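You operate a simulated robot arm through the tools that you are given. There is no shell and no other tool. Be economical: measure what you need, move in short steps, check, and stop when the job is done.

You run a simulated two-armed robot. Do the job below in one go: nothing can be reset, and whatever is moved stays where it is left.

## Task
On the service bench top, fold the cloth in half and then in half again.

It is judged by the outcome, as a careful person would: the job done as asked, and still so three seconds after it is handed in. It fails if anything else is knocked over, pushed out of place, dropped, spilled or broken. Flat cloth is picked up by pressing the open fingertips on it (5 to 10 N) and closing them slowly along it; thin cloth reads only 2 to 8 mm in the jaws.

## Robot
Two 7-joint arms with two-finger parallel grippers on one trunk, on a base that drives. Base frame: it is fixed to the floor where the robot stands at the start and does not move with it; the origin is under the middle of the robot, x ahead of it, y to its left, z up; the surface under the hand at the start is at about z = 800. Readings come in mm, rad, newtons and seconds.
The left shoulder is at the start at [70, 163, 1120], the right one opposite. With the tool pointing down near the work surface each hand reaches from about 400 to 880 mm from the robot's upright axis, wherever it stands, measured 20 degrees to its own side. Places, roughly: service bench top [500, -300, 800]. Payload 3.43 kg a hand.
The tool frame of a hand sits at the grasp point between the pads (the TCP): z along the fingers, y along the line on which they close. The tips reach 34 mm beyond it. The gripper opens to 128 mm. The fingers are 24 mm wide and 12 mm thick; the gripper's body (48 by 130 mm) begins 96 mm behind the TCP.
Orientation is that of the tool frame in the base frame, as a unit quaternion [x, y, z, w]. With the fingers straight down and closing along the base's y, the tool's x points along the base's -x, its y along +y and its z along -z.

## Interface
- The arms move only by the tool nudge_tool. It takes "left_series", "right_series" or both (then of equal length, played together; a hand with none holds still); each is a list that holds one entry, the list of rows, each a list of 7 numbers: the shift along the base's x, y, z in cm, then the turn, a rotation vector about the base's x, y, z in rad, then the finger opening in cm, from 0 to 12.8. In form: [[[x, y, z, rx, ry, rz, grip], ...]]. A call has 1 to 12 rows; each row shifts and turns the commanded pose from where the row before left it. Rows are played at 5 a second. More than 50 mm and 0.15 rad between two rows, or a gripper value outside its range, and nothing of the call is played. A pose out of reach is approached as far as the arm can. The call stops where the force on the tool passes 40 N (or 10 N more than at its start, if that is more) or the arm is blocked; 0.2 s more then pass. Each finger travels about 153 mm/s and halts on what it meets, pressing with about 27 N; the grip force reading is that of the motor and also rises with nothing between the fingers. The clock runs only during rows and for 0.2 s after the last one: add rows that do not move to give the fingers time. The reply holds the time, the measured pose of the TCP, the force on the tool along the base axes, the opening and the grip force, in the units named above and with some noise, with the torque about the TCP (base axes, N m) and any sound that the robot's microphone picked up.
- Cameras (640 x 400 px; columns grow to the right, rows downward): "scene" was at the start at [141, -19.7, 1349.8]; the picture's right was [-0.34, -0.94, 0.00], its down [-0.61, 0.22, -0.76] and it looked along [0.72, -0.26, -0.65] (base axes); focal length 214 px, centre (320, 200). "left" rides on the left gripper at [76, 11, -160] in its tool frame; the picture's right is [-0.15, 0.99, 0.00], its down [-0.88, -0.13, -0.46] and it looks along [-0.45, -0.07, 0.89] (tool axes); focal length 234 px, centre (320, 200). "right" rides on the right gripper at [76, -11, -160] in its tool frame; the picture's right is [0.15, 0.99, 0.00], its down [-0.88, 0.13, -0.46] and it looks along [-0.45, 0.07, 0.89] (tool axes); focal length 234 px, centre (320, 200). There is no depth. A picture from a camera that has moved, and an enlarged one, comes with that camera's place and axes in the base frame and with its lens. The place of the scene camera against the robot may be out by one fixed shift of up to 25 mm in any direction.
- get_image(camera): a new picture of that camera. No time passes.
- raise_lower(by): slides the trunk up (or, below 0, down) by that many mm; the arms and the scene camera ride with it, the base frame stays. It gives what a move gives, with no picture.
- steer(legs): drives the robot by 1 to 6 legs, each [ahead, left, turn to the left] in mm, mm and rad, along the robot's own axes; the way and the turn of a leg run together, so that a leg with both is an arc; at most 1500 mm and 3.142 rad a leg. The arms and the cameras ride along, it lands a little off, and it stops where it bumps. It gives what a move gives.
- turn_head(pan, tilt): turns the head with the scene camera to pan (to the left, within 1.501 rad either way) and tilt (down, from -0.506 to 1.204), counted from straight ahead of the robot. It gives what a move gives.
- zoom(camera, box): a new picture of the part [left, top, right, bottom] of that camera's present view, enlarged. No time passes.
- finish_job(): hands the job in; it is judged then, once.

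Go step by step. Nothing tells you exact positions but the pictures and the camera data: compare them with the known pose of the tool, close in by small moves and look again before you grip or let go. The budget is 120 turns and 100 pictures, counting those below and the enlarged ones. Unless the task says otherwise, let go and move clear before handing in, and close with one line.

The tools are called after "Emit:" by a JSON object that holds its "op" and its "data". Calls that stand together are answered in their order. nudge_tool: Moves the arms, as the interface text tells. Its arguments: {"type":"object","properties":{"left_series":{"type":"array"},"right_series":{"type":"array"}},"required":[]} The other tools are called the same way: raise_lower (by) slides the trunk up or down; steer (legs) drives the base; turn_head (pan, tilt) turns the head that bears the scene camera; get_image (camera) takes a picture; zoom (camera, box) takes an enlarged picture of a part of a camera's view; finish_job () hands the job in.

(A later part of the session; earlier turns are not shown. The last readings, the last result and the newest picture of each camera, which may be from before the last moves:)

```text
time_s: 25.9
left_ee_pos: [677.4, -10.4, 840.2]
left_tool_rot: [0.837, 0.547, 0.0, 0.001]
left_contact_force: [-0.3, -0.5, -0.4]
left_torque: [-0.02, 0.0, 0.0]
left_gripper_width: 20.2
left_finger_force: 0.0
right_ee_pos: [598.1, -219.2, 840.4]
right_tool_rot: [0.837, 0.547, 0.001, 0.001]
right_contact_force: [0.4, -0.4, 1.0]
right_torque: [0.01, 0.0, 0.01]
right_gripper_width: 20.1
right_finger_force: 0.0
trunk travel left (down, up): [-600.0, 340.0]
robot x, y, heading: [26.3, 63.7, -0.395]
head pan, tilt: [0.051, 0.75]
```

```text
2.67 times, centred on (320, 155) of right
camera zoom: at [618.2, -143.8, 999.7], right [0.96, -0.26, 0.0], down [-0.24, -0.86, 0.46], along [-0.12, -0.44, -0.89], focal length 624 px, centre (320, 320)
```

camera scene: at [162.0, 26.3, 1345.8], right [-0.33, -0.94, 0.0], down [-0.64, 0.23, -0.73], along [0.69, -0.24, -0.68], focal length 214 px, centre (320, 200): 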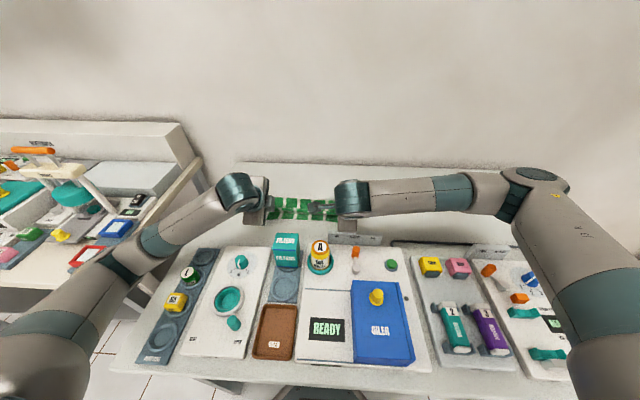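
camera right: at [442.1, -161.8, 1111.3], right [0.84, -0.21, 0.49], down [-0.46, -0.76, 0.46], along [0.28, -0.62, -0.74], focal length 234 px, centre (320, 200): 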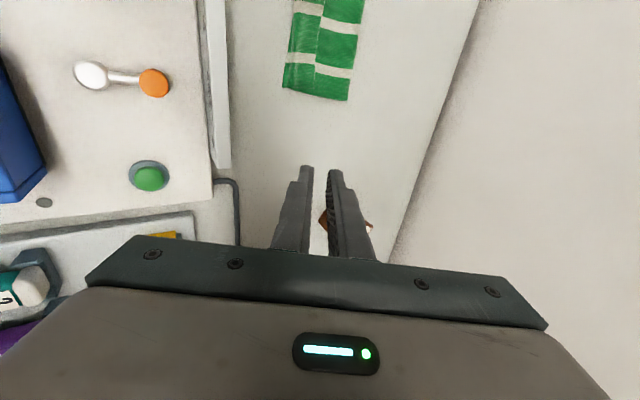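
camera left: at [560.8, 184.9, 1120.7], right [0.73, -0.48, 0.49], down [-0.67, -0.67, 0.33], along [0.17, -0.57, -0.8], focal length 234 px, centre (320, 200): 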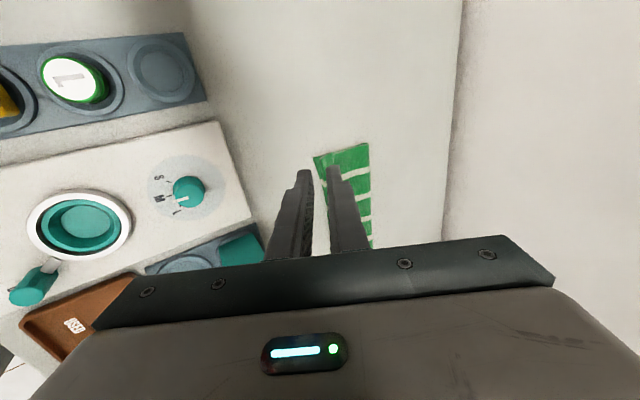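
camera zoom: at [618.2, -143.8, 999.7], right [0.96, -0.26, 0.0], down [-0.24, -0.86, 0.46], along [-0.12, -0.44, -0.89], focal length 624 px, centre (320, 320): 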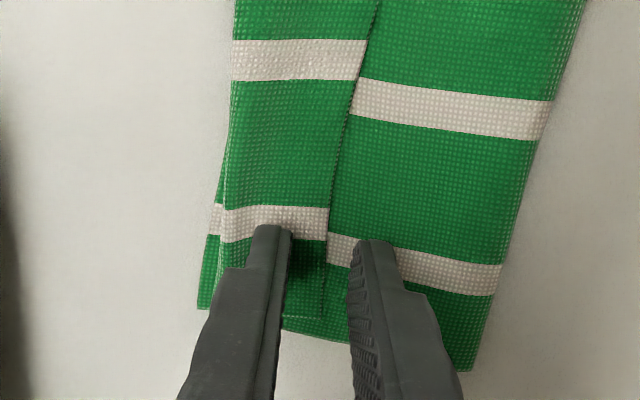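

The near fingers are touching the hem. I'll lower 2–3 mm more for a light press.

Emit:
{"op": "nudge_tool", "data": {"left_series": [[[0, 0, -0.15, 0, 0, 0, 2], [0, 0, -0.1, 0, 0, 0, 2], [0, 0, 0, 0, 0, 0, 2]]], "right_series": [[[-0.27, 0.12, -0.15, 0, 0, 0, 2], [0, 0, -0.1, 0, 0, 0, 2], [0, 0, 0, 0, 0, 0, 2]]]}}

```text
time_s: 26.6
left_ee_pos: [677.4, -10.6, 837.6]
left_tool_rot: [0.838, 0.546, -0.001, 0.0]
left_contact_force: [0.1, 0.0, 0.2]
left_torque: [0.01, -0.01, 0.01]
left_gripper_width: 20.0
left_finger_force: 0.0
right_ee_pos: [594.7, -217.1, 837.5]
right_tool_rot: [0.837, 0.547, -0.001, 0.002]
right_contact_force: [-0.2, 0.4, 1.2]
right_torque: [-0.02, -0.05, 0.02]
right_gripper_width: 20.0
right_finger_force: 0.1
trunk travel left (down, up): [-600.0, 340.0]
robot x, y, heading: [27.8, 62.8, -0.39]
head pan, tilt: [0.051, 0.75]
```

Emit:
{"op": "nudge_tool", "data": {"left_series": [[[0, 0, -0.12, 0, 0, 0, 2], [0, 0, 0, 0, 0, 0, 1.8], [0, 0, 0, 0, 0, 0, 1.5], [0, 0, 0, 0, 0, 0, 1.2], [0, 0, 0, 0, 0, 0, 0.9], [0, 0, 0, 0, 0, 0, 0.6], [0, 0, 0, 0, 0, 0, 0.3], [0, 0, 0, 0, 0, 0, 0], [0, 0, 0, 0, 0, 0, 0]]], "right_series": [[[0, 0, -0.12, 0, 0, 0, 2], [0, 0, 0, 0, 0, 0, 1.8], [0, 0, 0, 0, 0, 0, 1.5], [0, 0, 0, 0, 0, 0, 1.2], [0, 0, 0, 0, 0, 0, 0.9], [0, 0, 0, 0, 0, 0, 0.6], [0, 0, 0, 0, 0, 0, 0.3], [0, 0, 0, 0, 0, 0, 0], [0, 0, 0, 0, 0, 0, 0]]]}}

Emit:
{"op": "zoom", "data": {"camera": "left", "box": [200, 80, 440, 230]}}

Emit:
{"op": "zoom", "data": {"camera": "right", "box": [200, 80, 440, 230]}}

```text
time_s: 28.6
left_ee_pos: [677.1, -10.2, 838.2]
left_tool_rot: [0.837, 0.546, 0.002, 0.001]
left_contact_force: [0.0, -0.3, 3.4]
left_torque: [-0.01, 0.03, 0.04]
left_gripper_width: 1.5
left_finger_force: 27.3
right_ee_pos: [592.6, -216.3, 836.9]
right_tool_rot: [0.837, 0.547, 0.0, 0.0]
right_contact_force: [-0.3, 0.4, 5.1]
right_torque: [0.01, 0.04, 0.03]
right_gripper_width: 0.0
right_finger_force: 27.6
trunk travel left (down, up): [-600.0, 340.0]
robot x, y, heading: [25.7, 65.6, -0.392]
head pan, tilt: [0.051, 0.75]
```

```text
2.67 times, centred on (320, 155) of left
camera zoom: at [717.8, 55.2, 996.5], right [0.85, -0.53, 0.0], down [-0.47, -0.75, 0.45], along [-0.24, -0.39, -0.89], focal length 624 px, centre (320, 320)
```

zoom: 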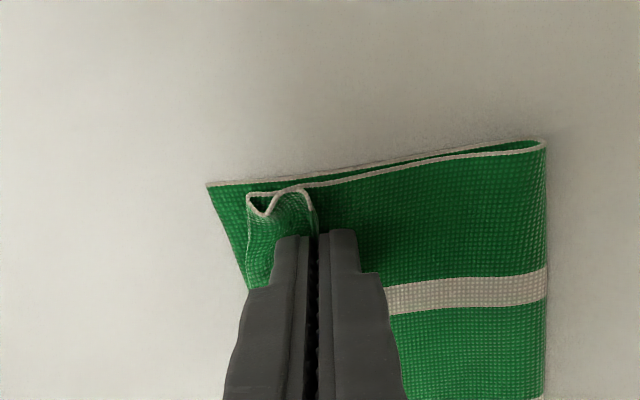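

```text
2.67 times, centred on (320, 155) of right
camera zoom: at [614.8, -142.3, 996.5], right [0.96, -0.26, 0.0], down [-0.24, -0.86, 0.46], along [-0.12, -0.44, -0.89], focal length 624 px, centre (320, 320)
```

zoom: 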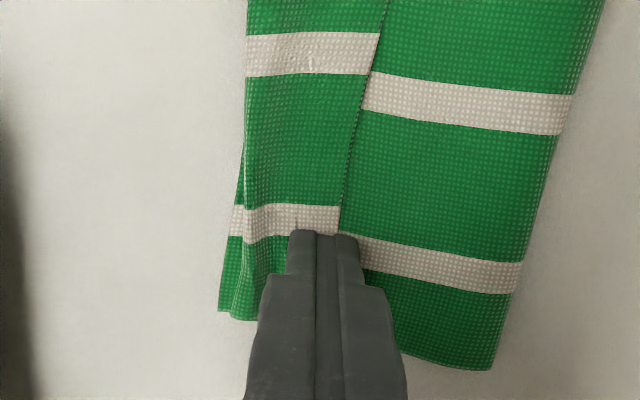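

The left holds a single layer (1.5 mm), but the right closed empty. I'll reopen the right, press firmer and retry while the left holds still.

Emit:
{"op": "nudge_tool", "data": {"right_series": [[[0, 0, 0.6, 0, 0, 0, 0.5], [0, 0, 0.4, 0, 0, 0, 2.4], [0, 0, 0, 0, 0, 0, 2.4], [0, 0, -0.6, 0, 0, 0, 2.4], [0, 0, -0.5, 0, 0, 0, 2.4], [0, 0, -0.2, 0, 0, 0, 2.4], [0, 0, 0, 0, 0, 0, 2.4]]]}}

Emit:
{"op": "zoom", "data": {"camera": "right", "box": [200, 80, 440, 230]}}

```text
time_s: 30.2
left_ee_pos: [675.2, -9.1, 837.1]
left_tool_rot: [0.837, 0.546, 0.002, 0.001]
left_contact_force: [0.1, -0.4, -0.4]
left_torque: [-0.03, 0.0, 0.0]
left_gripper_width: 1.1
left_finger_force: 27.0
right_ee_pos: [593.6, -217.6, 835.1]
right_tool_rot: [0.838, 0.546, 0.003, 0.002]
right_contact_force: [0.9, -1.6, 25.5]
right_torque: [-0.01, 0.47, 0.06]
right_gripper_width: 23.6
right_finger_force: 0.0
trunk travel left (down, up): [-600.0, 340.0]
robot x, y, heading: [28.5, 63.0, -0.389]
head pan, tilt: [0.051, 0.75]
```

```text
2.67 times, centred on (320, 155) of right
camera zoom: at [614.3, -142.0, 996.1], right [0.96, -0.26, 0.01], down [-0.24, -0.86, 0.46], along [-0.11, -0.44, -0.89], focal length 624 px, centre (320, 320)
```

zoom: 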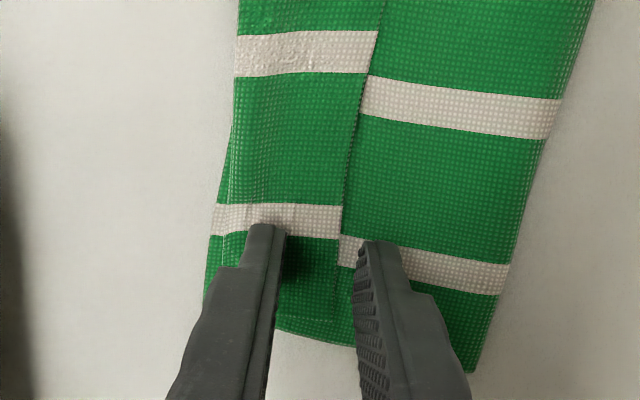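

The fingers straddle the hem edge well but press too hard at 25 N. I'll ease off, then close slowly.

Emit:
{"op": "nudge_tool", "data": {"right_series": [[[0, 0, 0.1, 0, 0, 0, 2.4], [0, 0, 0, 0, 0, 0, 2.2], [0, 0, 0, 0, 0, 0, 1.9], [0, 0, 0, 0, 0, 0, 1.6], [0, 0, 0, 0, 0, 0, 1.3], [0, 0, 0, 0, 0, 0, 1.0], [0, 0, 0, 0, 0, 0, 0.7], [0, 0, 0, 0, 0, 0, 0.4], [0, 0, 0, 0, 0, 0, 0], [0, 0, 0, 0, 0, 0, 0]]]}}

Emit:
{"op": "zoom", "data": {"camera": "right", "box": [200, 80, 440, 230]}}

Emit:
{"op": "zoom", "data": {"camera": "left", "box": [200, 80, 440, 230]}}

```text
time_s: 32.5
left_ee_pos: [675.5, -8.8, 838.3]
left_tool_rot: [0.838, 0.546, 0.001, 0.002]
left_contact_force: [-0.5, 0.3, -0.3]
left_torque: [0.03, -0.02, 0.02]
left_gripper_width: 1.3
left_finger_force: 26.6
right_ee_pos: [592.3, -215.3, 836.4]
right_tool_rot: [0.837, 0.547, 0.001, 0.002]
right_contact_force: [-2.0, 4.1, 27.4]
right_torque: [0.08, 0.35, -0.02]
right_gripper_width: 3.9
right_finger_force: 27.2
trunk travel left (down, up): [-600.0, 340.0]
robot x, y, heading: [23.9, 65.0, -0.393]
head pan, tilt: [0.051, 0.75]
```

```text
2.67 times, centred on (320, 155) of right
camera zoom: at [613.3, -140.8, 995.9], right [0.96, -0.26, 0.0], down [-0.24, -0.86, 0.46], along [-0.12, -0.44, -0.89], focal length 624 px, centre (320, 320)
```

zoom: 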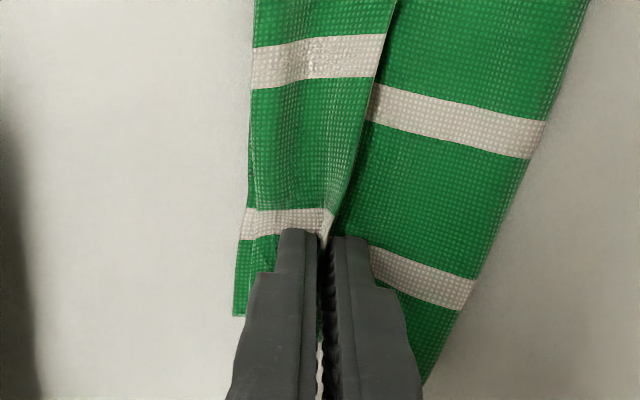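

```text
2.67 times, centred on (320, 155) of left
camera zoom: at [716.2, 56.3, 997.8], right [0.85, -0.53, 0.0], down [-0.48, -0.75, 0.45], along [-0.24, -0.39, -0.89], focal length 624 px, centre (320, 320)
```

zoom: 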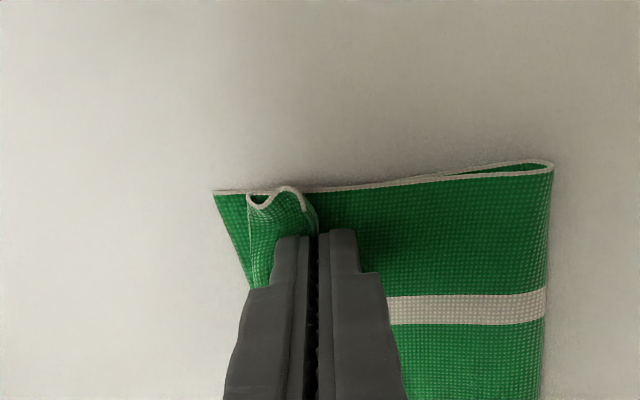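

Both now hold cloth. I'll lift a few cm, slightly toward the near side, to see what came up.

Emit:
{"op": "nudge_tool", "data": {"left_series": [[[0, 0, 0.8, 0, 0, 0, 0], [0, 0, 0.8, 0, 0, 0, 0], [-0.46, 0.2, 0.8, 0, 0, 0, 0], [-0.46, 0.2, 0.8, 0, 0, 0, 0], [0, 0, 0, 0, 0, 0, 0]]], "right_series": [[[0, 0, 0.8, 0, 0, 0, 0], [0, 0, 0.8, 0, 0, 0, 0], [-0.46, 0.2, 0.8, 0, 0, 0, 0], [-0.46, 0.2, 0.8, 0, 0, 0, 0], [0, 0, 0, 0, 0, 0, 0]]]}}

Emit:
{"op": "zoom", "data": {"camera": "right", "box": [200, 80, 440, 230]}}

Emit:
{"op": "zoom", "data": {"camera": "left", "box": [200, 80, 440, 230]}}

Emit:
{"op": "zoom", "data": {"camera": "scene", "box": [230, 160, 390, 260]}}

```text
time_s: 33.6
left_ee_pos: [667.7, -5.1, 868.6]
left_tool_rot: [0.838, 0.546, 0.0, 0.001]
left_contact_force: [0.6, 0.1, -0.7]
left_torque: [0.0, -0.01, -0.01]
left_gripper_width: 1.3
left_finger_force: 26.8
right_ee_pos: [585.1, -212.8, 865.9]
right_tool_rot: [0.837, 0.547, 0.001, 0.001]
right_contact_force: [-0.1, 0.9, 0.1]
right_torque: [0.01, 0.01, -0.02]
right_gripper_width: 3.1
right_finger_force: 26.9
trunk travel left (down, up): [-600.0, 340.0]
robot x, y, heading: [25.4, 64.3, -0.393]
head pan, tilt: [0.051, 0.75]
```

```text
2.67 times, centred on (320, 155) of right
camera zoom: at [606.6, -138.6, 1025.9], right [0.96, -0.26, 0.0], down [-0.23, -0.86, 0.46], along [-0.12, -0.44, -0.89], focal length 624 px, centre (320, 320)
```

zoom: 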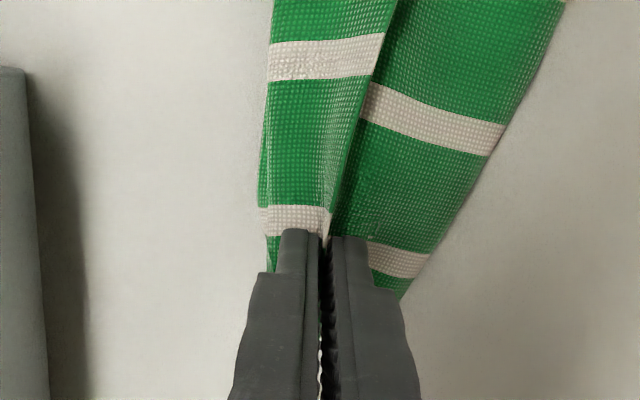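

```text
2.67 times, centred on (320, 155) of left
camera zoom: at [709.1, 59.2, 1028.2], right [0.85, -0.53, 0.0], down [-0.47, -0.75, 0.45], along [-0.24, -0.39, -0.89], focal length 624 px, centre (320, 320)
```

zoom: 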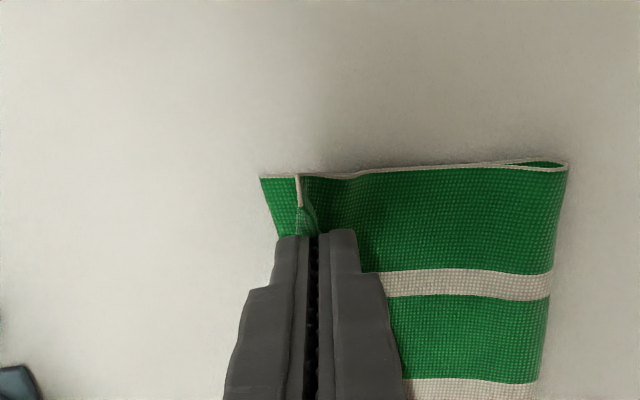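

```text
4.00 times, centred on (310, 210) of scene
camera zoom: at [162.3, 26.4, 1345.8], right [-0.33, -0.94, 0.0], down [-0.64, 0.23, -0.73], along [0.69, -0.24, -0.68], focal length 858 px, centre (360, 160)
```

zoom: 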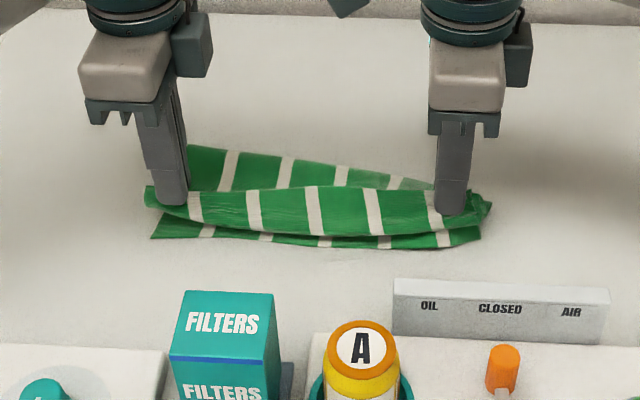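

The left holds just the hem edge, but the right caught the layer beneath as well. I'll lower and release the right, and look again.

Emit:
{"op": "nudge_tool", "data": {"right_series": [[[0.46, -0.2, -0.9, 0, 0, 0, 0], [0.46, -0.2, -0.9, 0, 0, 0, 0], [0, 0, -0.3, 0, 0, 0, 0.5], [0, 0, 0, 0, 0, 0, 1.5], [0, 0, 0, 0, 0, 0, 2.4], [0, 0, 1, 0, 0, 0, 2.4], [0, 0, 2, 0, 0, 0, 2.4], [0, 0, 2, 0, 0, 0, 2.4], [0, 0, 0, 0, 0, 0, 2.4]]]}}

Emit:
{"op": "get_image", "data": {"camera": "right"}}

Emit:
{"op": "zoom", "data": {"camera": "scene", "box": [230, 160, 390, 260]}}

```text
time_s: 35.6
left_ee_pos: [667.6, -6.8, 868.0]
left_tool_rot: [0.838, 0.546, 0.001, 0.001]
left_contact_force: [0.0, -0.8, 0.1]
left_torque: [0.02, 0.0, -0.01]
left_gripper_width: 1.2
left_finger_force: 27.1
right_ee_pos: [594.6, -216.8, 894.9]
right_tool_rot: [0.837, 0.547, 0.001, 0.0]
right_contact_force: [0.5, 0.3, -0.5]
right_torque: [0.01, -0.05, -0.02]
right_gripper_width: 24.1
right_finger_force: 0.1
trunk travel left (down, up): [-600.0, 340.0]
robot x, y, heading: [27.1, 65.2, -0.392]
head pan, tilt: [0.051, 0.75]
```

```text
56 pictures are left
camera right: at [615.8, -142.9, 1054.8], right [0.96, -0.26, 0.0], down [-0.24, -0.86, 0.46], along [-0.12, -0.44, -0.89], focal length 234 px, centre (320, 200)
```

right: 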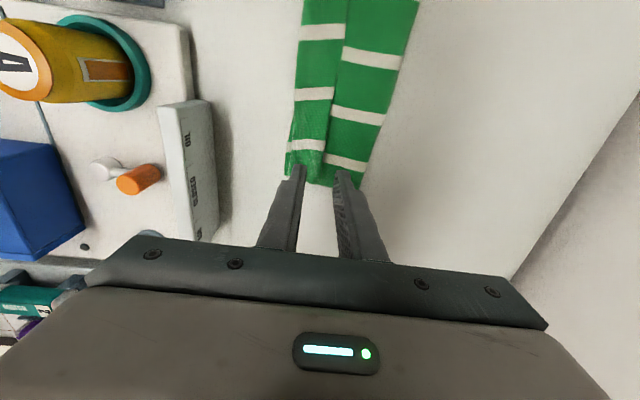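

```text
4.00 times, centred on (310, 210) of scene
camera zoom: at [162.2, 26.3, 1345.8], right [-0.33, -0.94, 0.0], down [-0.64, 0.23, -0.73], along [0.69, -0.24, -0.68], focal length 858 px, centre (360, 160)
```

zoom: 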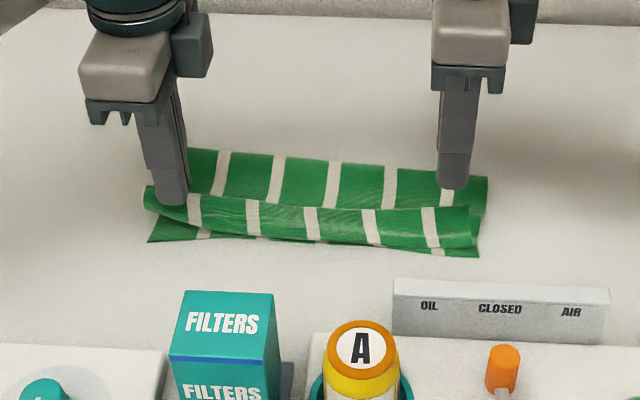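

The right end has relaxed back. I'm zooming in to place the right fingers on the hem edge only.

Emit:
{"op": "zoom", "data": {"camera": "right", "box": [240, 100, 432, 220]}}

```text
3.33 times, centred on (336, 160) of right
camera zoom: at [615.8, -142.9, 1054.8], right [0.96, -0.26, 0.0], down [-0.24, -0.86, 0.46], along [-0.12, -0.44, -0.89], focal length 781 px, centre (267, 333)
```

zoom: 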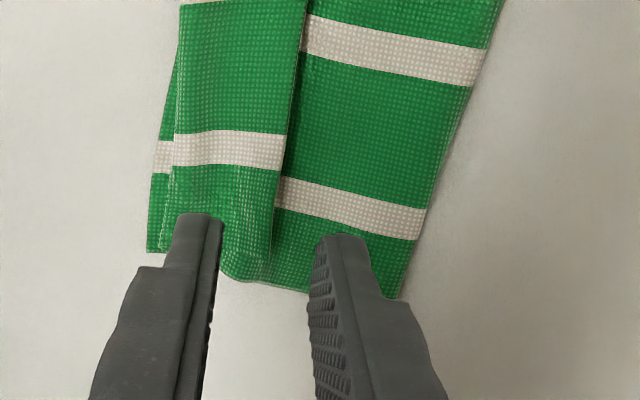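

I'll lower the right hand again, shifted 2 mm nearer, with a moderate press.

Emit:
{"op": "nudge_tool", "data": {"right_series": [[[-0.18, 0.08, -2, 0, 0, 0, 2], [0, 0, -2, 0, 0, 0, 2], [0, 0, -1.5, 0, 0, 0, 2], [0, 0, -0.3, 0, 0, 0, 2], [0, 0, -0.1, 0, 0, 0, 2], [0, 0, 0, 0, 0, 0, 2]]]}}

```text
time_s: 37.0
left_ee_pos: [667.2, -5.1, 869.0]
left_tool_rot: [0.837, 0.547, 0.001, 0.001]
left_contact_force: [0.2, -0.1, 0.0]
left_torque: [0.0, -0.02, 0.03]
left_gripper_width: 1.2
left_finger_force: 26.8
right_ee_pos: [592.9, -217.7, 837.0]
right_tool_rot: [0.837, 0.547, 0.001, 0.001]
right_contact_force: [1.3, -0.7, 4.8]
right_torque: [-0.02, 0.03, 0.01]
right_gripper_width: 19.9
right_finger_force: 0.1
trunk travel left (down, up): [-600.0, 340.0]
robot x, y, heading: [20.6, 62.9, -0.388]
head pan, tilt: [0.051, 0.75]
```

Emit:
{"op": "nudge_tool", "data": {"right_series": [[[0, 0, -0.04, 0, 0, 0, 2], [0, 0, 0, 0, 0, 0, 1.8], [0, 0, 0, 0, 0, 0, 1.5], [0, 0, 0, 0, 0, 0, 1.2], [0, 0, 0, 0, 0, 0, 0.9], [0, 0, 0, 0, 0, 0, 0.6], [0, 0, 0, 0, 0, 0, 0.3], [0, 0, 0, 0, 0, 0, 0], [0, 0, 0, 0, 0, 0, 0]]]}}

Emit:
{"op": "zoom", "data": {"camera": "right", "box": [240, 100, 432, 220]}}

```text
time_s: 39.0
left_ee_pos: [667.1, -4.5, 868.9]
left_tool_rot: [0.838, 0.546, -0.001, 0.0]
left_contact_force: [-0.5, -0.1, 0.0]
left_torque: [0.0, 0.02, 0.02]
left_gripper_width: 1.3
left_finger_force: 27.1
right_ee_pos: [591.4, -216.1, 837.0]
right_tool_rot: [0.837, 0.548, 0.001, 0.001]
right_contact_force: [-1.4, 0.3, 7.6]
right_torque: [0.03, 0.1, 0.0]
right_gripper_width: 2.7
right_finger_force: 26.9
trunk travel left (down, up): [-600.0, 340.0]
robot x, y, heading: [28.7, 66.0, -0.39]
head pan, tilt: [0.051, 0.75]
```

```text
3.33 times, centred on (336, 160) of right
camera zoom: at [612.9, -141.3, 996.2], right [0.96, -0.26, 0.0], down [-0.24, -0.86, 0.46], along [-0.12, -0.44, -0.89], focal length 781 px, centre (267, 333)
```

zoom: 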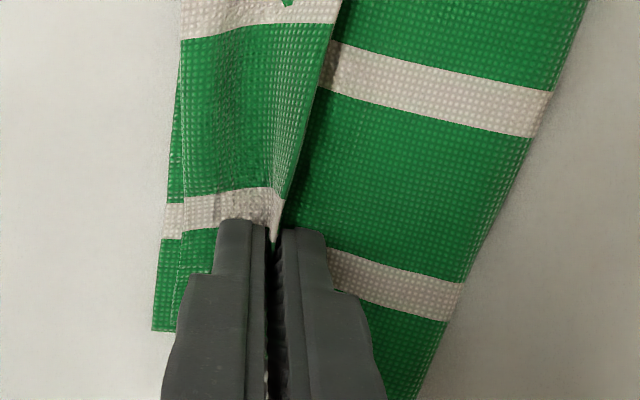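

It reads 2.7 mm. I'll lift to check.

Emit:
{"op": "nudge_tool", "data": {"right_series": [[[0, 0, 0.8, 0, 0, 0, 0], [0, 0, 0.8, 0, 0, 0, 0], [-0.2, 0.1, 0.8, 0, 0, 0, 0], [-0.2, 0.1, 0.8, 0, 0, 0, 0], [0, 0, 0, 0, 0, 0, 0]]]}}

Emit:
{"op": "zoom", "data": {"camera": "right", "box": [240, 100, 432, 220]}}

Emit:
{"op": "zoom", "data": {"camera": "scene", "box": [230, 160, 390, 260]}}

```text
time_s: 40.2
left_ee_pos: [668.0, -5.0, 868.9]
left_tool_rot: [0.838, 0.546, 0.001, 0.0]
left_contact_force: [-0.2, -0.3, -0.8]
left_torque: [-0.01, 0.01, 0.0]
left_gripper_width: 1.3
left_finger_force: 27.0
right_ee_pos: [589.0, -214.5, 867.7]
right_tool_rot: [0.837, 0.547, -0.001, 0.001]
right_contact_force: [-0.1, 0.8, 0.1]
right_torque: [-0.03, 0.0, -0.02]
right_gripper_width: 2.9
right_finger_force: 27.2
trunk travel left (down, up): [-600.0, 340.0]
robot x, y, heading: [27.9, 63.5, -0.39]
head pan, tilt: [0.051, 0.75]
```

```text
3.33 times, centred on (336, 160) of right
camera zoom: at [609.8, -140.1, 1027.4], right [0.96, -0.26, 0.0], down [-0.24, -0.86, 0.46], along [-0.12, -0.44, -0.89], focal length 781 px, centre (267, 333)
```

zoom: 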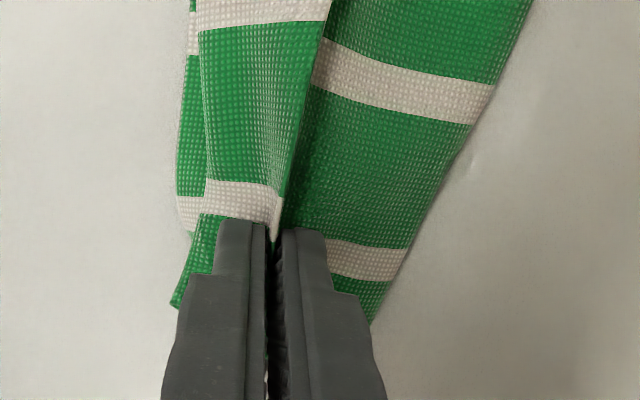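

```text
4.00 times, centred on (310, 210) of scene
camera zoom: at [162.1, 26.3, 1345.8], right [-0.33, -0.94, 0.0], down [-0.64, 0.23, -0.73], along [0.69, -0.24, -0.68], focal length 858 px, centre (360, 160)
```

zoom: 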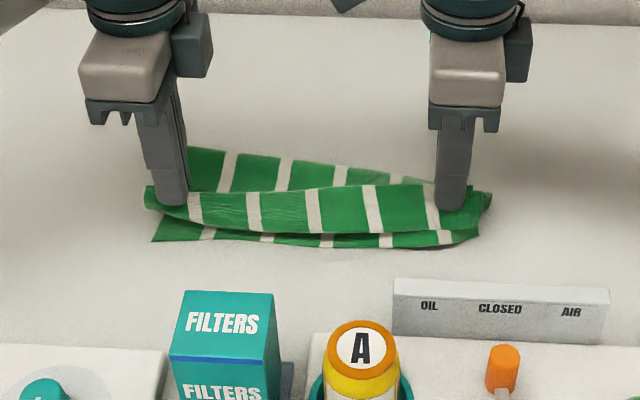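

The right again caught the layer beneath. I'll release it and lay the left hem corner over toward the near edge first; that should peel the rest of the hem up toward the right.

Emit:
{"op": "nudge_tool", "data": {"right_series": [[[0.2, -0.1, -0.9, 0, 0, 0, 0], [0.2, -0.1, -0.9, 0, 0, 0, 0], [0, 0, -0.6, 0, 0, 0, 0.5], [0, 0, 0, 0, 0, 0, 1.5], [0, 0, 0, 0, 0, 0, 2.4], [0, 0, 1, 0, 0, 0, 2.4], [0, 0, 2, 0, 0, 0, 2.4], [0, 0, 2, 0, 0, 0, 2.4], [0, 0, 0, 0, 0, 0, 2.4], [0, 0, 0, 0, 0, 0, 2.4]]], "left_series": [[[0, 0, 0, 0, 0, 0, 0], [0, 0, 0, 0, 0, 0, 0], [0, 0, 0, 0, 0, 0, 0], [0, 0, 0, 0, 0, 0, 0], [-0.55, 0.24, 0.5, -0.04, -0.09, 0, 0], [-0.55, 0.24, 0.2, -0.04, -0.09, 0, 0], [-0.55, 0.24, 0, -0.04, -0.09, 0, 0], [-0.55, 0.24, -0.6, -0.04, -0.09, 0, 0], [-0.55, 0.24, -0.8, -0.04, -0.09, 0, 0], [-0.55, 0.24, -0.9, -0.04, -0.09, 0, 0]]]}}

Emit:
{"op": "zoom", "data": {"camera": "left", "box": [200, 80, 440, 230]}}

Emit:
{"op": "zoom", "data": {"camera": "scene", "box": [230, 160, 390, 260]}}

```text
time_s: 42.5
left_ee_pos: [634.4, 9.7, 853.3]
left_tool_rot: [0.801, 0.523, 0.159, 0.246]
left_contact_force: [0.7, -1.4, 0.3]
left_torque: [0.03, 0.01, 0.0]
left_gripper_width: 1.3
left_finger_force: 26.8
right_ee_pos: [593.0, -216.1, 893.9]
right_tool_rot: [0.837, 0.546, 0.001, 0.001]
right_contact_force: [-0.6, -1.0, 0.1]
right_torque: [0.01, -0.02, 0.0]
right_gripper_width: 24.1
right_finger_force: 0.1
trunk travel left (down, up): [-600.0, 340.0]
robot x, y, heading: [28.2, 63.5, -0.386]
head pan, tilt: [0.051, 0.75]
```

```text
2.67 times, centred on (320, 155) of left
camera zoom: at [593.1, 110.6, 991.0], right [0.69, -0.46, 0.56], down [-0.69, -0.66, 0.31], along [0.22, -0.59, -0.77], focal length 624 px, centre (320, 320)
```

zoom: 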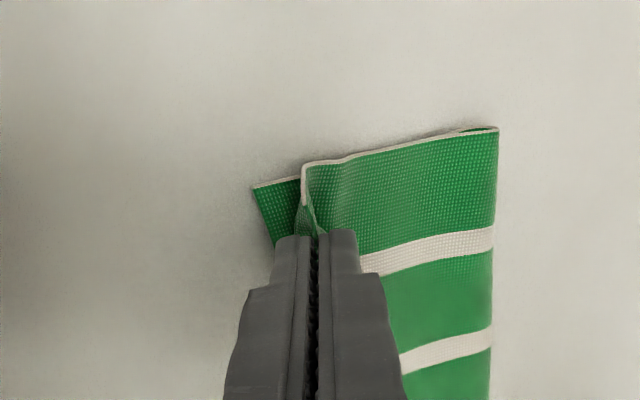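

```text
4.00 times, centred on (310, 210) of scene
camera zoom: at [161.6, 27.1, 1345.9], right [-0.33, -0.94, 0.0], down [-0.64, 0.23, -0.73], along [0.69, -0.24, -0.68], focal length 858 px, centre (360, 160)
```

zoom: 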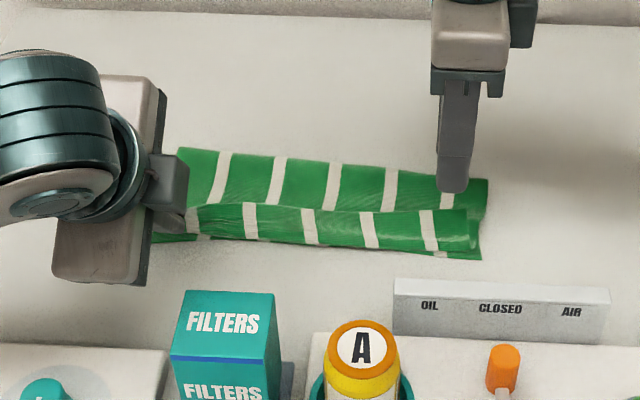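

The left corner now stands up past its old fold. I'll lower it, then withdraw along the fingers.

Emit:
{"op": "nudge_tool", "data": {"left_series": [[[-0.5, 0.2, -0.6, -0.02, -0.045, 0, 0], [-0.5, 0.2, -0.6, -0.02, -0.045, 0, 0], [0, 0, 0.1, 0, 0, 0, 0.8], [-0.3, 0.13, 0.3, 0, 0, 0, 1.0], [-0.3, 0.13, 0.3, 0, 0, 0, 1.0], [-0.6, 0.26, 0.6, 0, 0, 0, 1.0], [-0.6, 0.26, 0.6, 0, 0, 0, 1.0], [-0.6, 0.26, 0.8, 0, 0, 0, 1.0], [0, 1.5, 1.5, 0, 0, 0, 1.0], [0, 2.5, 2.5, 0, 0, 0, 1.0], [0, 2.5, 2.5, 0, 0, 0, 1.0]]]}}

Emit:
{"op": "zoom", "data": {"camera": "scene", "box": [230, 160, 390, 260]}}

Emit:
{"op": "zoom", "data": {"camera": "right", "box": [240, 100, 432, 220]}}

```text
time_s: 44.9
left_ee_pos: [610.6, 84.5, 932.9]
left_tool_rot: [0.788, 0.513, 0.184, 0.284]
left_contact_force: [0.6, 0.5, 0.2]
left_torque: [-0.02, 0.03, -0.01]
left_gripper_width: 10.0
left_finger_force: 0.1
left hand out of reach, approached as far as the arm can: row 11
right_ee_pos: [592.2, -216.1, 894.9]
right_tool_rot: [0.837, 0.547, 0.001, 0.001]
right_contact_force: [-0.3, 0.0, -0.1]
right_torque: [-0.02, 0.01, 0.01]
right_gripper_width: 24.2
right_finger_force: 0.1
trunk travel left (down, up): [-600.0, 340.0]
robot x, y, heading: [25.1, 63.7, -0.388]
head pan, tilt: [0.051, 0.75]
```

```text
4.00 times, centred on (310, 210) of scene
camera zoom: at [161.6, 27.0, 1345.8], right [-0.33, -0.94, 0.0], down [-0.64, 0.23, -0.73], along [0.69, -0.24, -0.68], focal length 858 px, centre (360, 160)
```

zoom: 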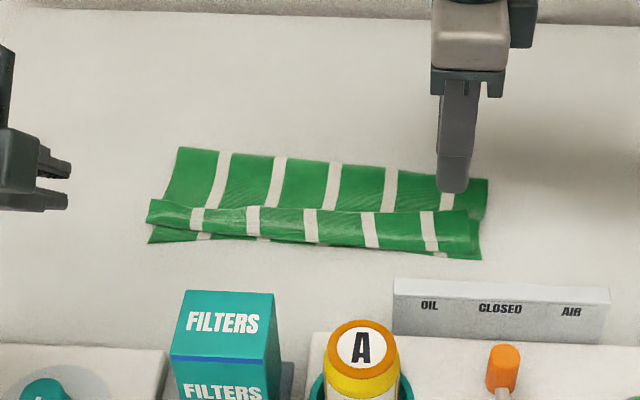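

```text
3.33 times, centred on (336, 160) of right
camera zoom: at [613.4, -141.3, 1053.5], right [0.96, -0.26, 0.0], down [-0.24, -0.86, 0.46], along [-0.12, -0.44, -0.89], focal length 781 px, centre (267, 333)
```

zoom: 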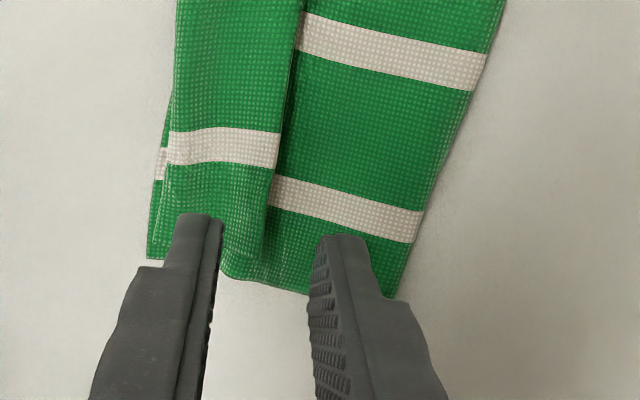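

The hem sprang back because its right end was still folded, so both ends need flipping together. I'll bring the left back over the hem edge and set the right with a slight tilt (near finger lower), so it catches only the top hem layer.

Emit:
{"op": "nudge_tool", "data": {"left_series": [[[1.12, -1.58, -1, 0.046, 0.1055, 0, 2], [1.12, -1.58, -1, 0.046, 0.1055, 0, 2], [1.12, -1.58, -1, 0.046, 0.1055, 0, 2], [1.12, -1.58, -1, 0.046, 0.1055, 0, 2], [1.12, -1.58, -1, 0.046, 0.1055, 0, 2], [1.12, -1.58, -1, 0.046, 0.1055, 0, 2], [0, 0, 0, 0, 0, 0, 2]]], "right_series": [[[-0.46, 0.2, -1, -0.03, -0.07, 0, 1.8], [-0.46, 0.2, -1, -0.03, -0.07, 0, 1.8], [0, 0, -1, 0, 0, 0, 1.8], [0, 0, -1, 0, 0, 0, 1.8], [0, 0, -0.6, 0, 0, 0, 1.8], [0, 0, -0.5, 0, 0, 0, 1.8], [0, 0, 0, 0, 0, 0, 1.8]]]}}

Emit:
{"op": "zoom", "data": {"camera": "right", "box": [240, 100, 432, 220]}}

Emit:
{"op": "zoom", "data": {"camera": "left", "box": [200, 80, 440, 230]}}

```text
time_s: 46.5
left_ee_pos: [678.7, -10.1, 872.4]
left_tool_rot: [0.837, 0.548, -0.001, 0.001]
left_contact_force: [-0.6, -0.2, -0.4]
left_torque: [0.0, -0.04, 0.02]
left_gripper_width: 19.8
left_finger_force: 0.1
right_ee_pos: [581.5, -211.1, 842.8]
right_tool_rot: [0.834, 0.546, 0.043, 0.064]
right_contact_force: [-0.2, 0.1, 0.2]
right_torque: [-0.06, -0.01, -0.02]
right_gripper_width: 17.9
right_finger_force: 0.0
trunk travel left (down, up): [-600.0, 340.0]
robot x, y, heading: [27.6, 65.5, -0.39]
head pan, tilt: [0.051, 0.75]
```

```text
3.33 times, centred on (336, 160) of right
camera zoom: at [581.8, -127.1, 999.0], right [0.95, -0.26, 0.15], down [-0.3, -0.83, 0.47], along [0.01, -0.49, -0.87], focal length 781 px, centre (267, 333)
```

zoom: 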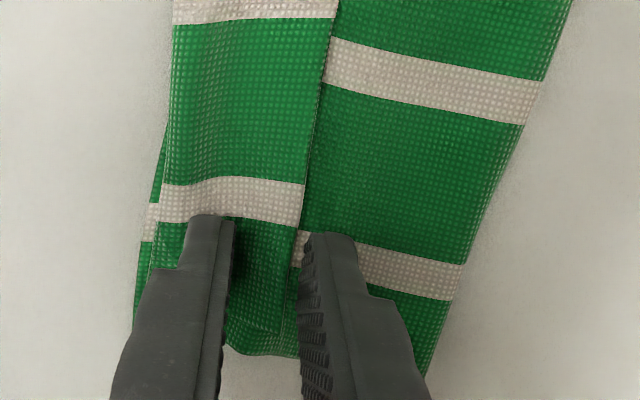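

```text
2.67 times, centred on (320, 155) of left
camera zoom: at [719.1, 55.2, 1032.0], right [0.85, -0.53, 0.0], down [-0.47, -0.75, 0.46], along [-0.24, -0.39, -0.89], focal length 624 px, centre (320, 320)
```

zoom: 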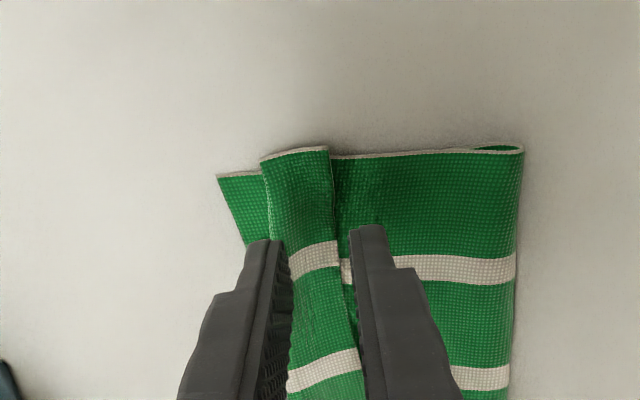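

Both fingers straddle the hem edge. I'm lowering both to light contact, the left vertical and the right tilted.

Emit:
{"op": "nudge_tool", "data": {"left_series": [[[0, 0, -1.4, 0, 0, 0, 2], [0, 0, -1.4, 0, 0, 0, 2], [0, 0, -0.5, 0, 0, 0, 2], [0, 0, -0.2, 0, 0, 0, 2], [0, 0, 0, 0, 0, 0, 2]]], "right_series": [[[0, 0, -0.1, 0, 0, 0, 1.8], [0, 0, -0.1, 0, 0, 0, 1.8], [0, 0, -0.1, 0, 0, 0, 1.8], [0, 0, 0, 0, 0, 0, 1.8], [0, 0, 0, 0, 0, 0, 1.8]]]}}

```text
time_s: 47.6
left_ee_pos: [676.7, -10.9, 836.7]
left_tool_rot: [0.837, 0.547, -0.001, 0.002]
left_contact_force: [-0.3, -0.6, 0.1]
left_torque: [-0.02, -0.01, 0.02]
left_gripper_width: 20.0
left_finger_force: 0.1
right_ee_pos: [583.4, -213.1, 839.6]
right_tool_rot: [0.835, 0.545, 0.042, 0.064]
right_contact_force: [0.7, -0.3, 1.5]
right_torque: [-0.02, 0.06, 0.0]
right_gripper_width: 18.1
right_finger_force: 0.2
trunk travel left (down, up): [-600.0, 340.0]
robot x, y, heading: [25.4, 64.8, -0.392]
head pan, tilt: [0.051, 0.75]
```

Emit:
{"op": "nudge_tool", "data": {"left_series": [[[0, 0, -0.05, 0, 0, 0, 2], [0, 0, 0, 0, 0, 0, 1.8], [0, 0, 0, 0, 0, 0, 1.5], [0, 0, 0, 0, 0, 0, 1.2], [0, 0, 0, 0, 0, 0, 0.9], [0, 0, 0, 0, 0, 0, 0.6], [0, 0, 0, 0, 0, 0, 0.3], [0, 0, 0, 0, 0, 0, 0], [0, 0, 0, 0, 0, 0, 0]]], "right_series": [[[0, 0, -0.07, 0, 0, 0, 1.8], [0, 0, 0, 0, 0, 0, 1.6], [0, 0, 0, 0, 0, 0, 1.4], [0, 0, 0, 0, 0, 0, 1.1], [0, 0, 0, 0, 0, 0, 0.8], [0, 0, 0, 0, 0, 0, 0.5], [0, 0, 0, 0, 0, 0, 0.3], [0, 0, 0, 0, 0, 0, 0], [0, 0, 0, 0, 0, 0, 0]]]}}

Emit:
{"op": "zoom", "data": {"camera": "right", "box": [240, 100, 432, 220]}}

Emit:
{"op": "zoom", "data": {"camera": "left", "box": [200, 80, 440, 230]}}

```text
time_s: 49.6
left_ee_pos: [677.9, -9.4, 837.2]
left_tool_rot: [0.837, 0.547, -0.001, 0.002]
left_contact_force: [-0.4, 0.6, 1.3]
left_torque: [0.01, 0.01, -0.03]
left_gripper_width: 1.7
left_finger_force: 26.8
right_ee_pos: [583.0, -211.3, 838.1]
right_tool_rot: [0.835, 0.545, 0.044, 0.064]
right_contact_force: [-0.2, 0.4, 0.4]
right_torque: [0.07, 0.01, 0.0]
right_gripper_width: 2.5
right_finger_force: 27.1
trunk travel left (down, up): [-600.0, 340.0]
robot x, y, heading: [25.1, 62.4, -0.386]
head pan, tilt: [0.051, 0.75]
```

```text
3.33 times, centred on (336, 160) of right
camera zoom: at [582.2, -128.0, 995.4], right [0.95, -0.26, 0.15], down [-0.3, -0.83, 0.47], along [0.0, -0.49, -0.87], focal length 781 px, centre (267, 333)
```

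zoom: 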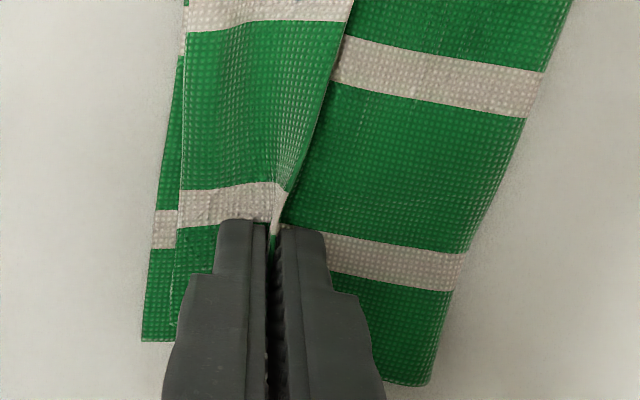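

```text
2.67 times, centred on (320, 155) of left
camera zoom: at [719.0, 55.0, 996.4], right [0.85, -0.53, 0.0], down [-0.47, -0.75, 0.46], along [-0.24, -0.39, -0.89], focal length 624 px, centre (320, 320)
```

zoom: 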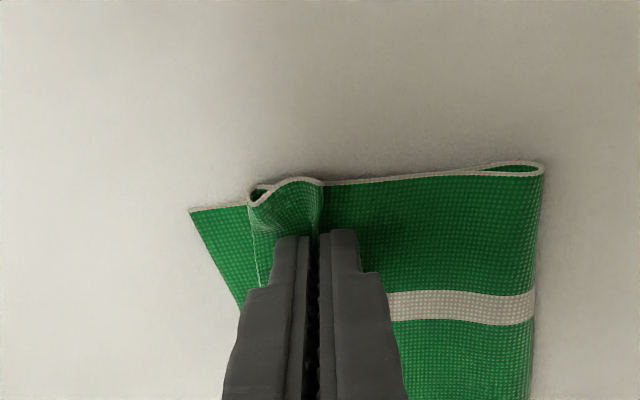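

Both hold, and the crease line on the right is undisturbed this time. I'll lift 3 cm and check.

Emit:
{"op": "nudge_tool", "data": {"left_series": [[[0, 0, 0.8, 0, 0, 0, 0], [-0.2, 0.1, 0.8, 0, 0, 0, 0], [-0.2, 0.1, 0.8, 0, 0, 0, 0], [-0.2, 0.1, 0.8, 0, 0, 0, 0], [0, 0, 0, 0, 0, 0, 0]]], "right_series": [[[0, 0, 0.8, 0, 0, 0, 0], [-0.2, 0.1, 0.8, 0, 0, 0, 0], [-0.2, 0.1, 0.8, 0, 0, 0, 0], [-0.2, 0.1, 0.8, 0, 0, 0, 0], [0, 0, 0, 0, 0, 0, 0]]]}}

Emit:
{"op": "zoom", "data": {"camera": "right", "box": [240, 100, 432, 220]}}

Emit:
{"op": "zoom", "data": {"camera": "scene", "box": [230, 160, 390, 260]}}

```text
time_s: 50.9
left_ee_pos: [671.0, -7.0, 868.4]
left_tool_rot: [0.837, 0.547, -0.002, 0.001]
left_contact_force: [0.1, -1.1, 0.2]
left_torque: [0.03, -0.02, 0.02]
left_gripper_width: 1.8
left_finger_force: 26.7
right_ee_pos: [577.7, -208.1, 871.8]
right_tool_rot: [0.835, 0.546, 0.043, 0.064]
right_contact_force: [0.2, 0.4, -0.8]
right_torque: [0.0, 0.05, 0.0]
right_gripper_width: 2.6
right_finger_force: 27.0
trunk travel left (down, up): [-600.0, 340.0]
robot x, y, heading: [24.6, 64.0, -0.39]
head pan, tilt: [0.051, 0.75]
```

```text
3.33 times, centred on (336, 160) of right
camera zoom: at [576.3, -125.3, 1027.1], right [0.95, -0.26, 0.15], down [-0.3, -0.83, 0.47], along [0.0, -0.49, -0.87], focal length 781 px, centre (267, 333)
```

zoom: 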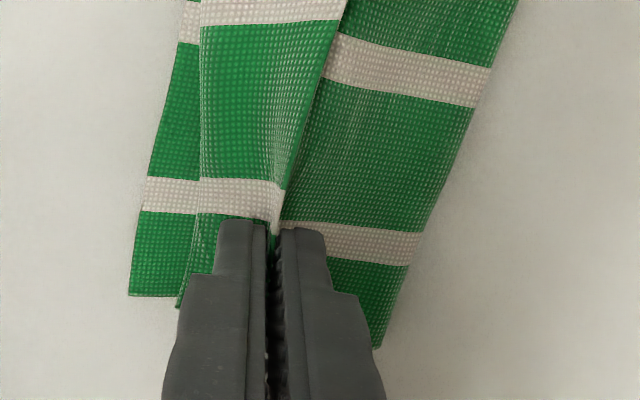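

```text
4.00 times, centred on (310, 210) of scene
camera zoom: at [162.2, 26.4, 1345.8], right [-0.33, -0.94, 0.0], down [-0.64, 0.23, -0.73], along [0.69, -0.24, -0.68], focal length 858 px, centre (360, 160)
```

zoom: 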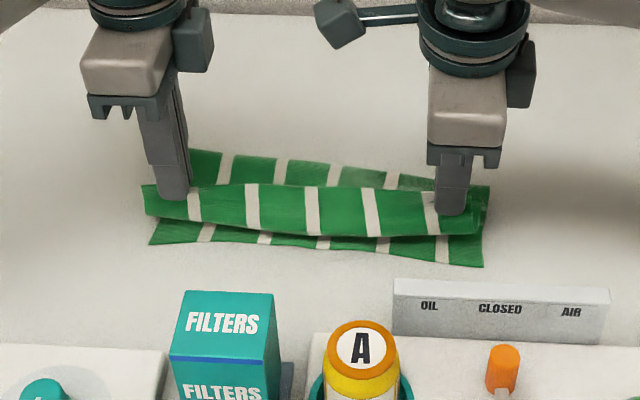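

It's hard to tell whether the right is free of the lower layer. I'll carry both toward the near side and tilt, then inspect.

Emit:
{"op": "nudge_tool", "data": {"left_series": [[[-0.55, 0.24, 0.5, -0.04, -0.092, 0, 0], [-0.55, 0.24, 0.3, -0.04, -0.092, 0, 0], [-0.55, 0.24, 0, -0.04, -0.092, 0, 0], [-0.55, 0.24, 0, -0.04, -0.092, 0, 0], [-0.55, 0.24, 0, -0.04, -0.092, 0, 0], [-0.55, 0.24, 0, -0.04, -0.092, 0, 0], [0, 0, 0, 0, 0, 0, 0]]], "right_series": [[[-0.55, 0.24, 0.5, -0.03, -0.07, 0, 0], [-0.55, 0.24, 0.3, -0.03, -0.07, 0, 0], [-0.55, 0.24, 0, -0.03, -0.07, 0, 0], [-0.55, 0.24, 0, -0.03, -0.07, 0, 0], [-0.55, 0.24, 0, -0.03, -0.07, 0, 0], [-0.55, 0.24, 0, -0.03, -0.07, 0, 0], [0, 0, 0, 0, 0, 0, 0]]]}}

Emit:
{"op": "zoom", "data": {"camera": "right", "box": [200, 80, 440, 230]}}

Emit:
{"op": "zoom", "data": {"camera": "scene", "box": [230, 160, 390, 260]}}

Emit:
{"op": "zoom", "data": {"camera": "left", "box": [200, 80, 440, 230]}}

```text
time_s: 52.5
left_ee_pos: [639.2, 6.2, 876.4]
left_tool_rot: [0.799, 0.522, 0.163, 0.249]
left_contact_force: [-0.3, 0.7, 0.6]
left_torque: [0.0, 0.01, 0.0]
left_gripper_width: 1.8
left_finger_force: 27.1
right_ee_pos: [545.2, -194.5, 878.8]
right_tool_rot: [0.799, 0.522, 0.167, 0.25]
right_contact_force: [-0.2, -0.8, -0.5]
right_torque: [0.0, 0.01, 0.03]
right_gripper_width: 2.4
right_finger_force: 27.1
trunk travel left (down, up): [-600.0, 340.0]
robot x, y, heading: [27.0, 61.5, -0.394]
head pan, tilt: [0.051, 0.75]
```

```text
2.67 times, centred on (320, 155) of right
camera zoom: at [483.5, -85.3, 1003.3], right [0.8, -0.19, 0.57], down [-0.5, -0.75, 0.44], along [0.34, -0.64, -0.69], focal length 624 px, centre (320, 320)
```

zoom: 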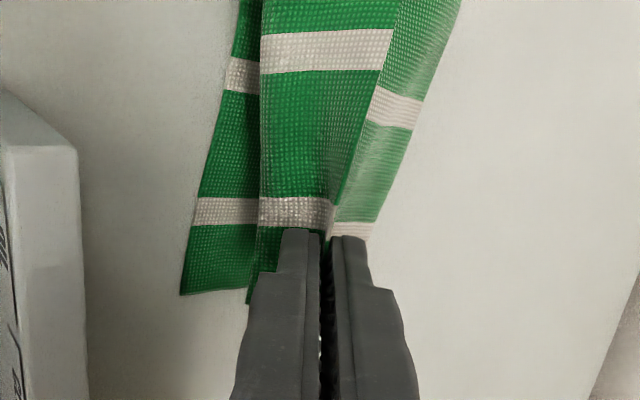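

```text
4.00 times, centred on (310, 210) of scene
camera zoom: at [162.2, 26.1, 1345.8], right [-0.33, -0.94, 0.0], down [-0.64, 0.23, -0.73], along [0.69, -0.24, -0.68], focal length 858 px, centre (360, 160)
```

zoom: 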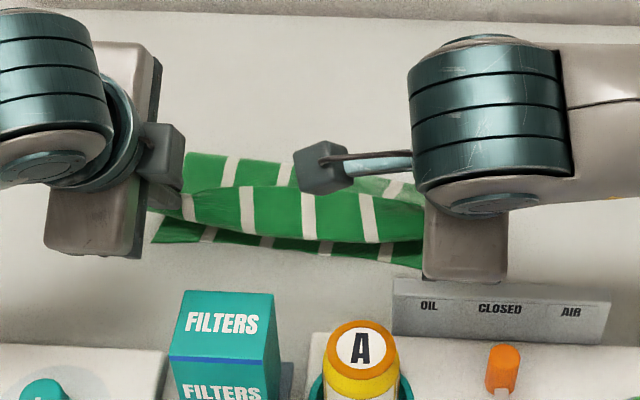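

```text
2.67 times, centred on (320, 155) of left
camera zoom: at [595.8, 108.9, 1014.2], right [0.69, -0.46, 0.56], down [-0.69, -0.66, 0.3], along [0.23, -0.59, -0.77], focal length 624 px, centre (320, 320)
```

zoom: 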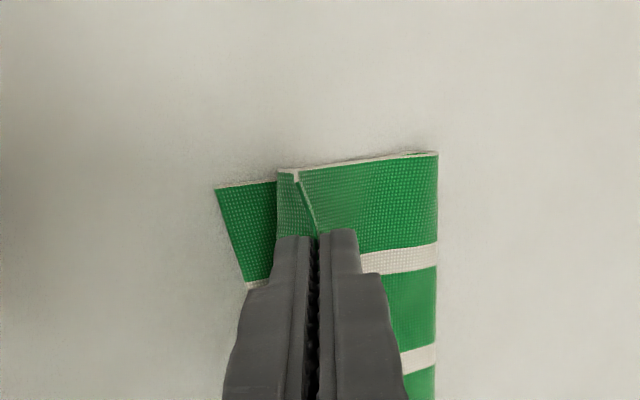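

The right definitely holds the lower layer too. I'll raise the edge so the top layer hangs nearly upright, then let the right corner drop so its hem opens by itself, with the left still holding.

Emit:
{"op": "nudge_tool", "data": {"left_series": [[[0.9, -0.4, 0.8, 0, 0, 0, 0], [0.9, -0.4, 0.8, 0, 0, 0, 0], [0.9, -0.4, 0.8, 0, 0, 0, 0], [0.9, -0.4, 0.8, 0, 0, 0, 0], [0, 0, 0, 0, 0, 0, 0], [0, 0, 0, 0, 0, 0, 0], [0, 0, 0, 0, 0, 0, 0], [0, 0, 0, 0, 0, 0, 0], [0, 0, 0, 0, 0, 0, 0]]], "right_series": [[[0.9, -0.4, 0.8, 0, 0, 0, 0], [0.9, -0.4, 0.8, 0, 0, 0, 0], [0.9, -0.4, 0.8, 0, 0, 0, 0], [0.9, -0.4, 0.8, 0, 0, 0, 0], [0, 0, 0, 0, 0, 0, 0], [0, 0, 0, 0, 0, 0, 3], [-0.6, -0.5, 1, 0, 0, 0, 4], [-1, -1.5, 3, 0, 0, 0, 4], [-1, -1.5, 3, 0, 0, 0, 4]]]}}

Emit:
{"op": "zoom", "data": {"camera": "scene", "box": [230, 160, 390, 260]}}

Emit:
{"op": "zoom", "data": {"camera": "right", "box": [200, 0, 440, 230]}}

```text
time_s: 54.5
left_ee_pos: [674.3, -8.4, 910.5]
left_tool_rot: [0.799, 0.522, 0.162, 0.25]
left_contact_force: [-0.1, -0.3, 0.6]
left_torque: [0.02, 0.03, 0.0]
left_gripper_width: 1.7
left_finger_force: 27.1
right_ee_pos: [553.5, -246.4, 981.2]
right_tool_rot: [0.798, 0.522, 0.167, 0.25]
right_contact_force: [0.0, -0.8, 0.1]
right_torque: [0.02, 0.01, 0.0]
right_gripper_width: 39.9
right_finger_force: 0.1
trunk travel left (down, up): [-600.0, 340.0]
robot x, y, heading: [27.2, 64.4, -0.392]
head pan, tilt: [0.051, 0.75]
```

```text
4.00 times, centred on (310, 210) of scene
camera zoom: at [161.2, 26.3, 1345.8], right [-0.33, -0.94, 0.0], down [-0.64, 0.23, -0.73], along [0.69, -0.24, -0.68], focal length 858 px, centre (360, 160)
```

zoom: 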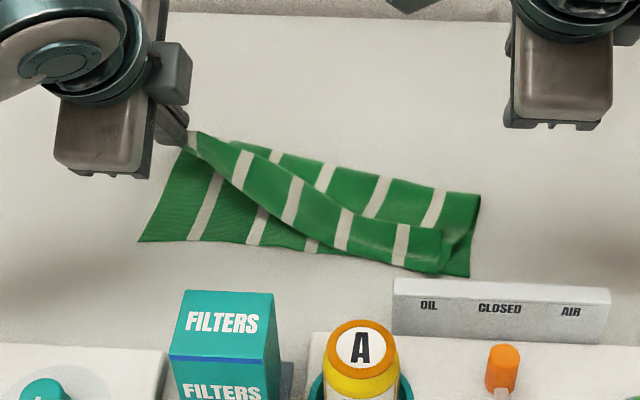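

```text
1.74 times, centred on (320, 115) of right
camera zoom: at [492.5, -136.2, 1105.7], right [0.8, -0.19, 0.57], down [-0.49, -0.75, 0.44], along [0.34, -0.64, -0.69], focal length 407 px, centre (320, 348)
```

zoom: 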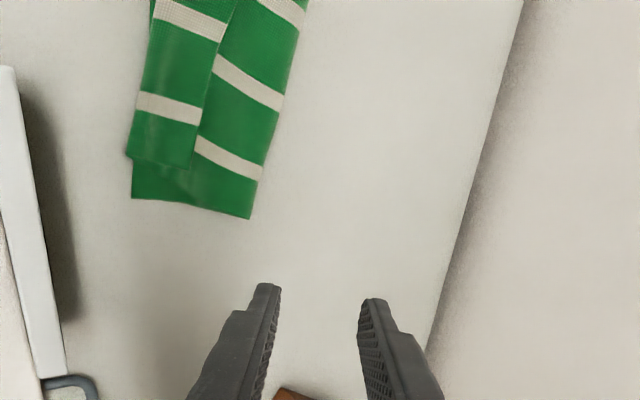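

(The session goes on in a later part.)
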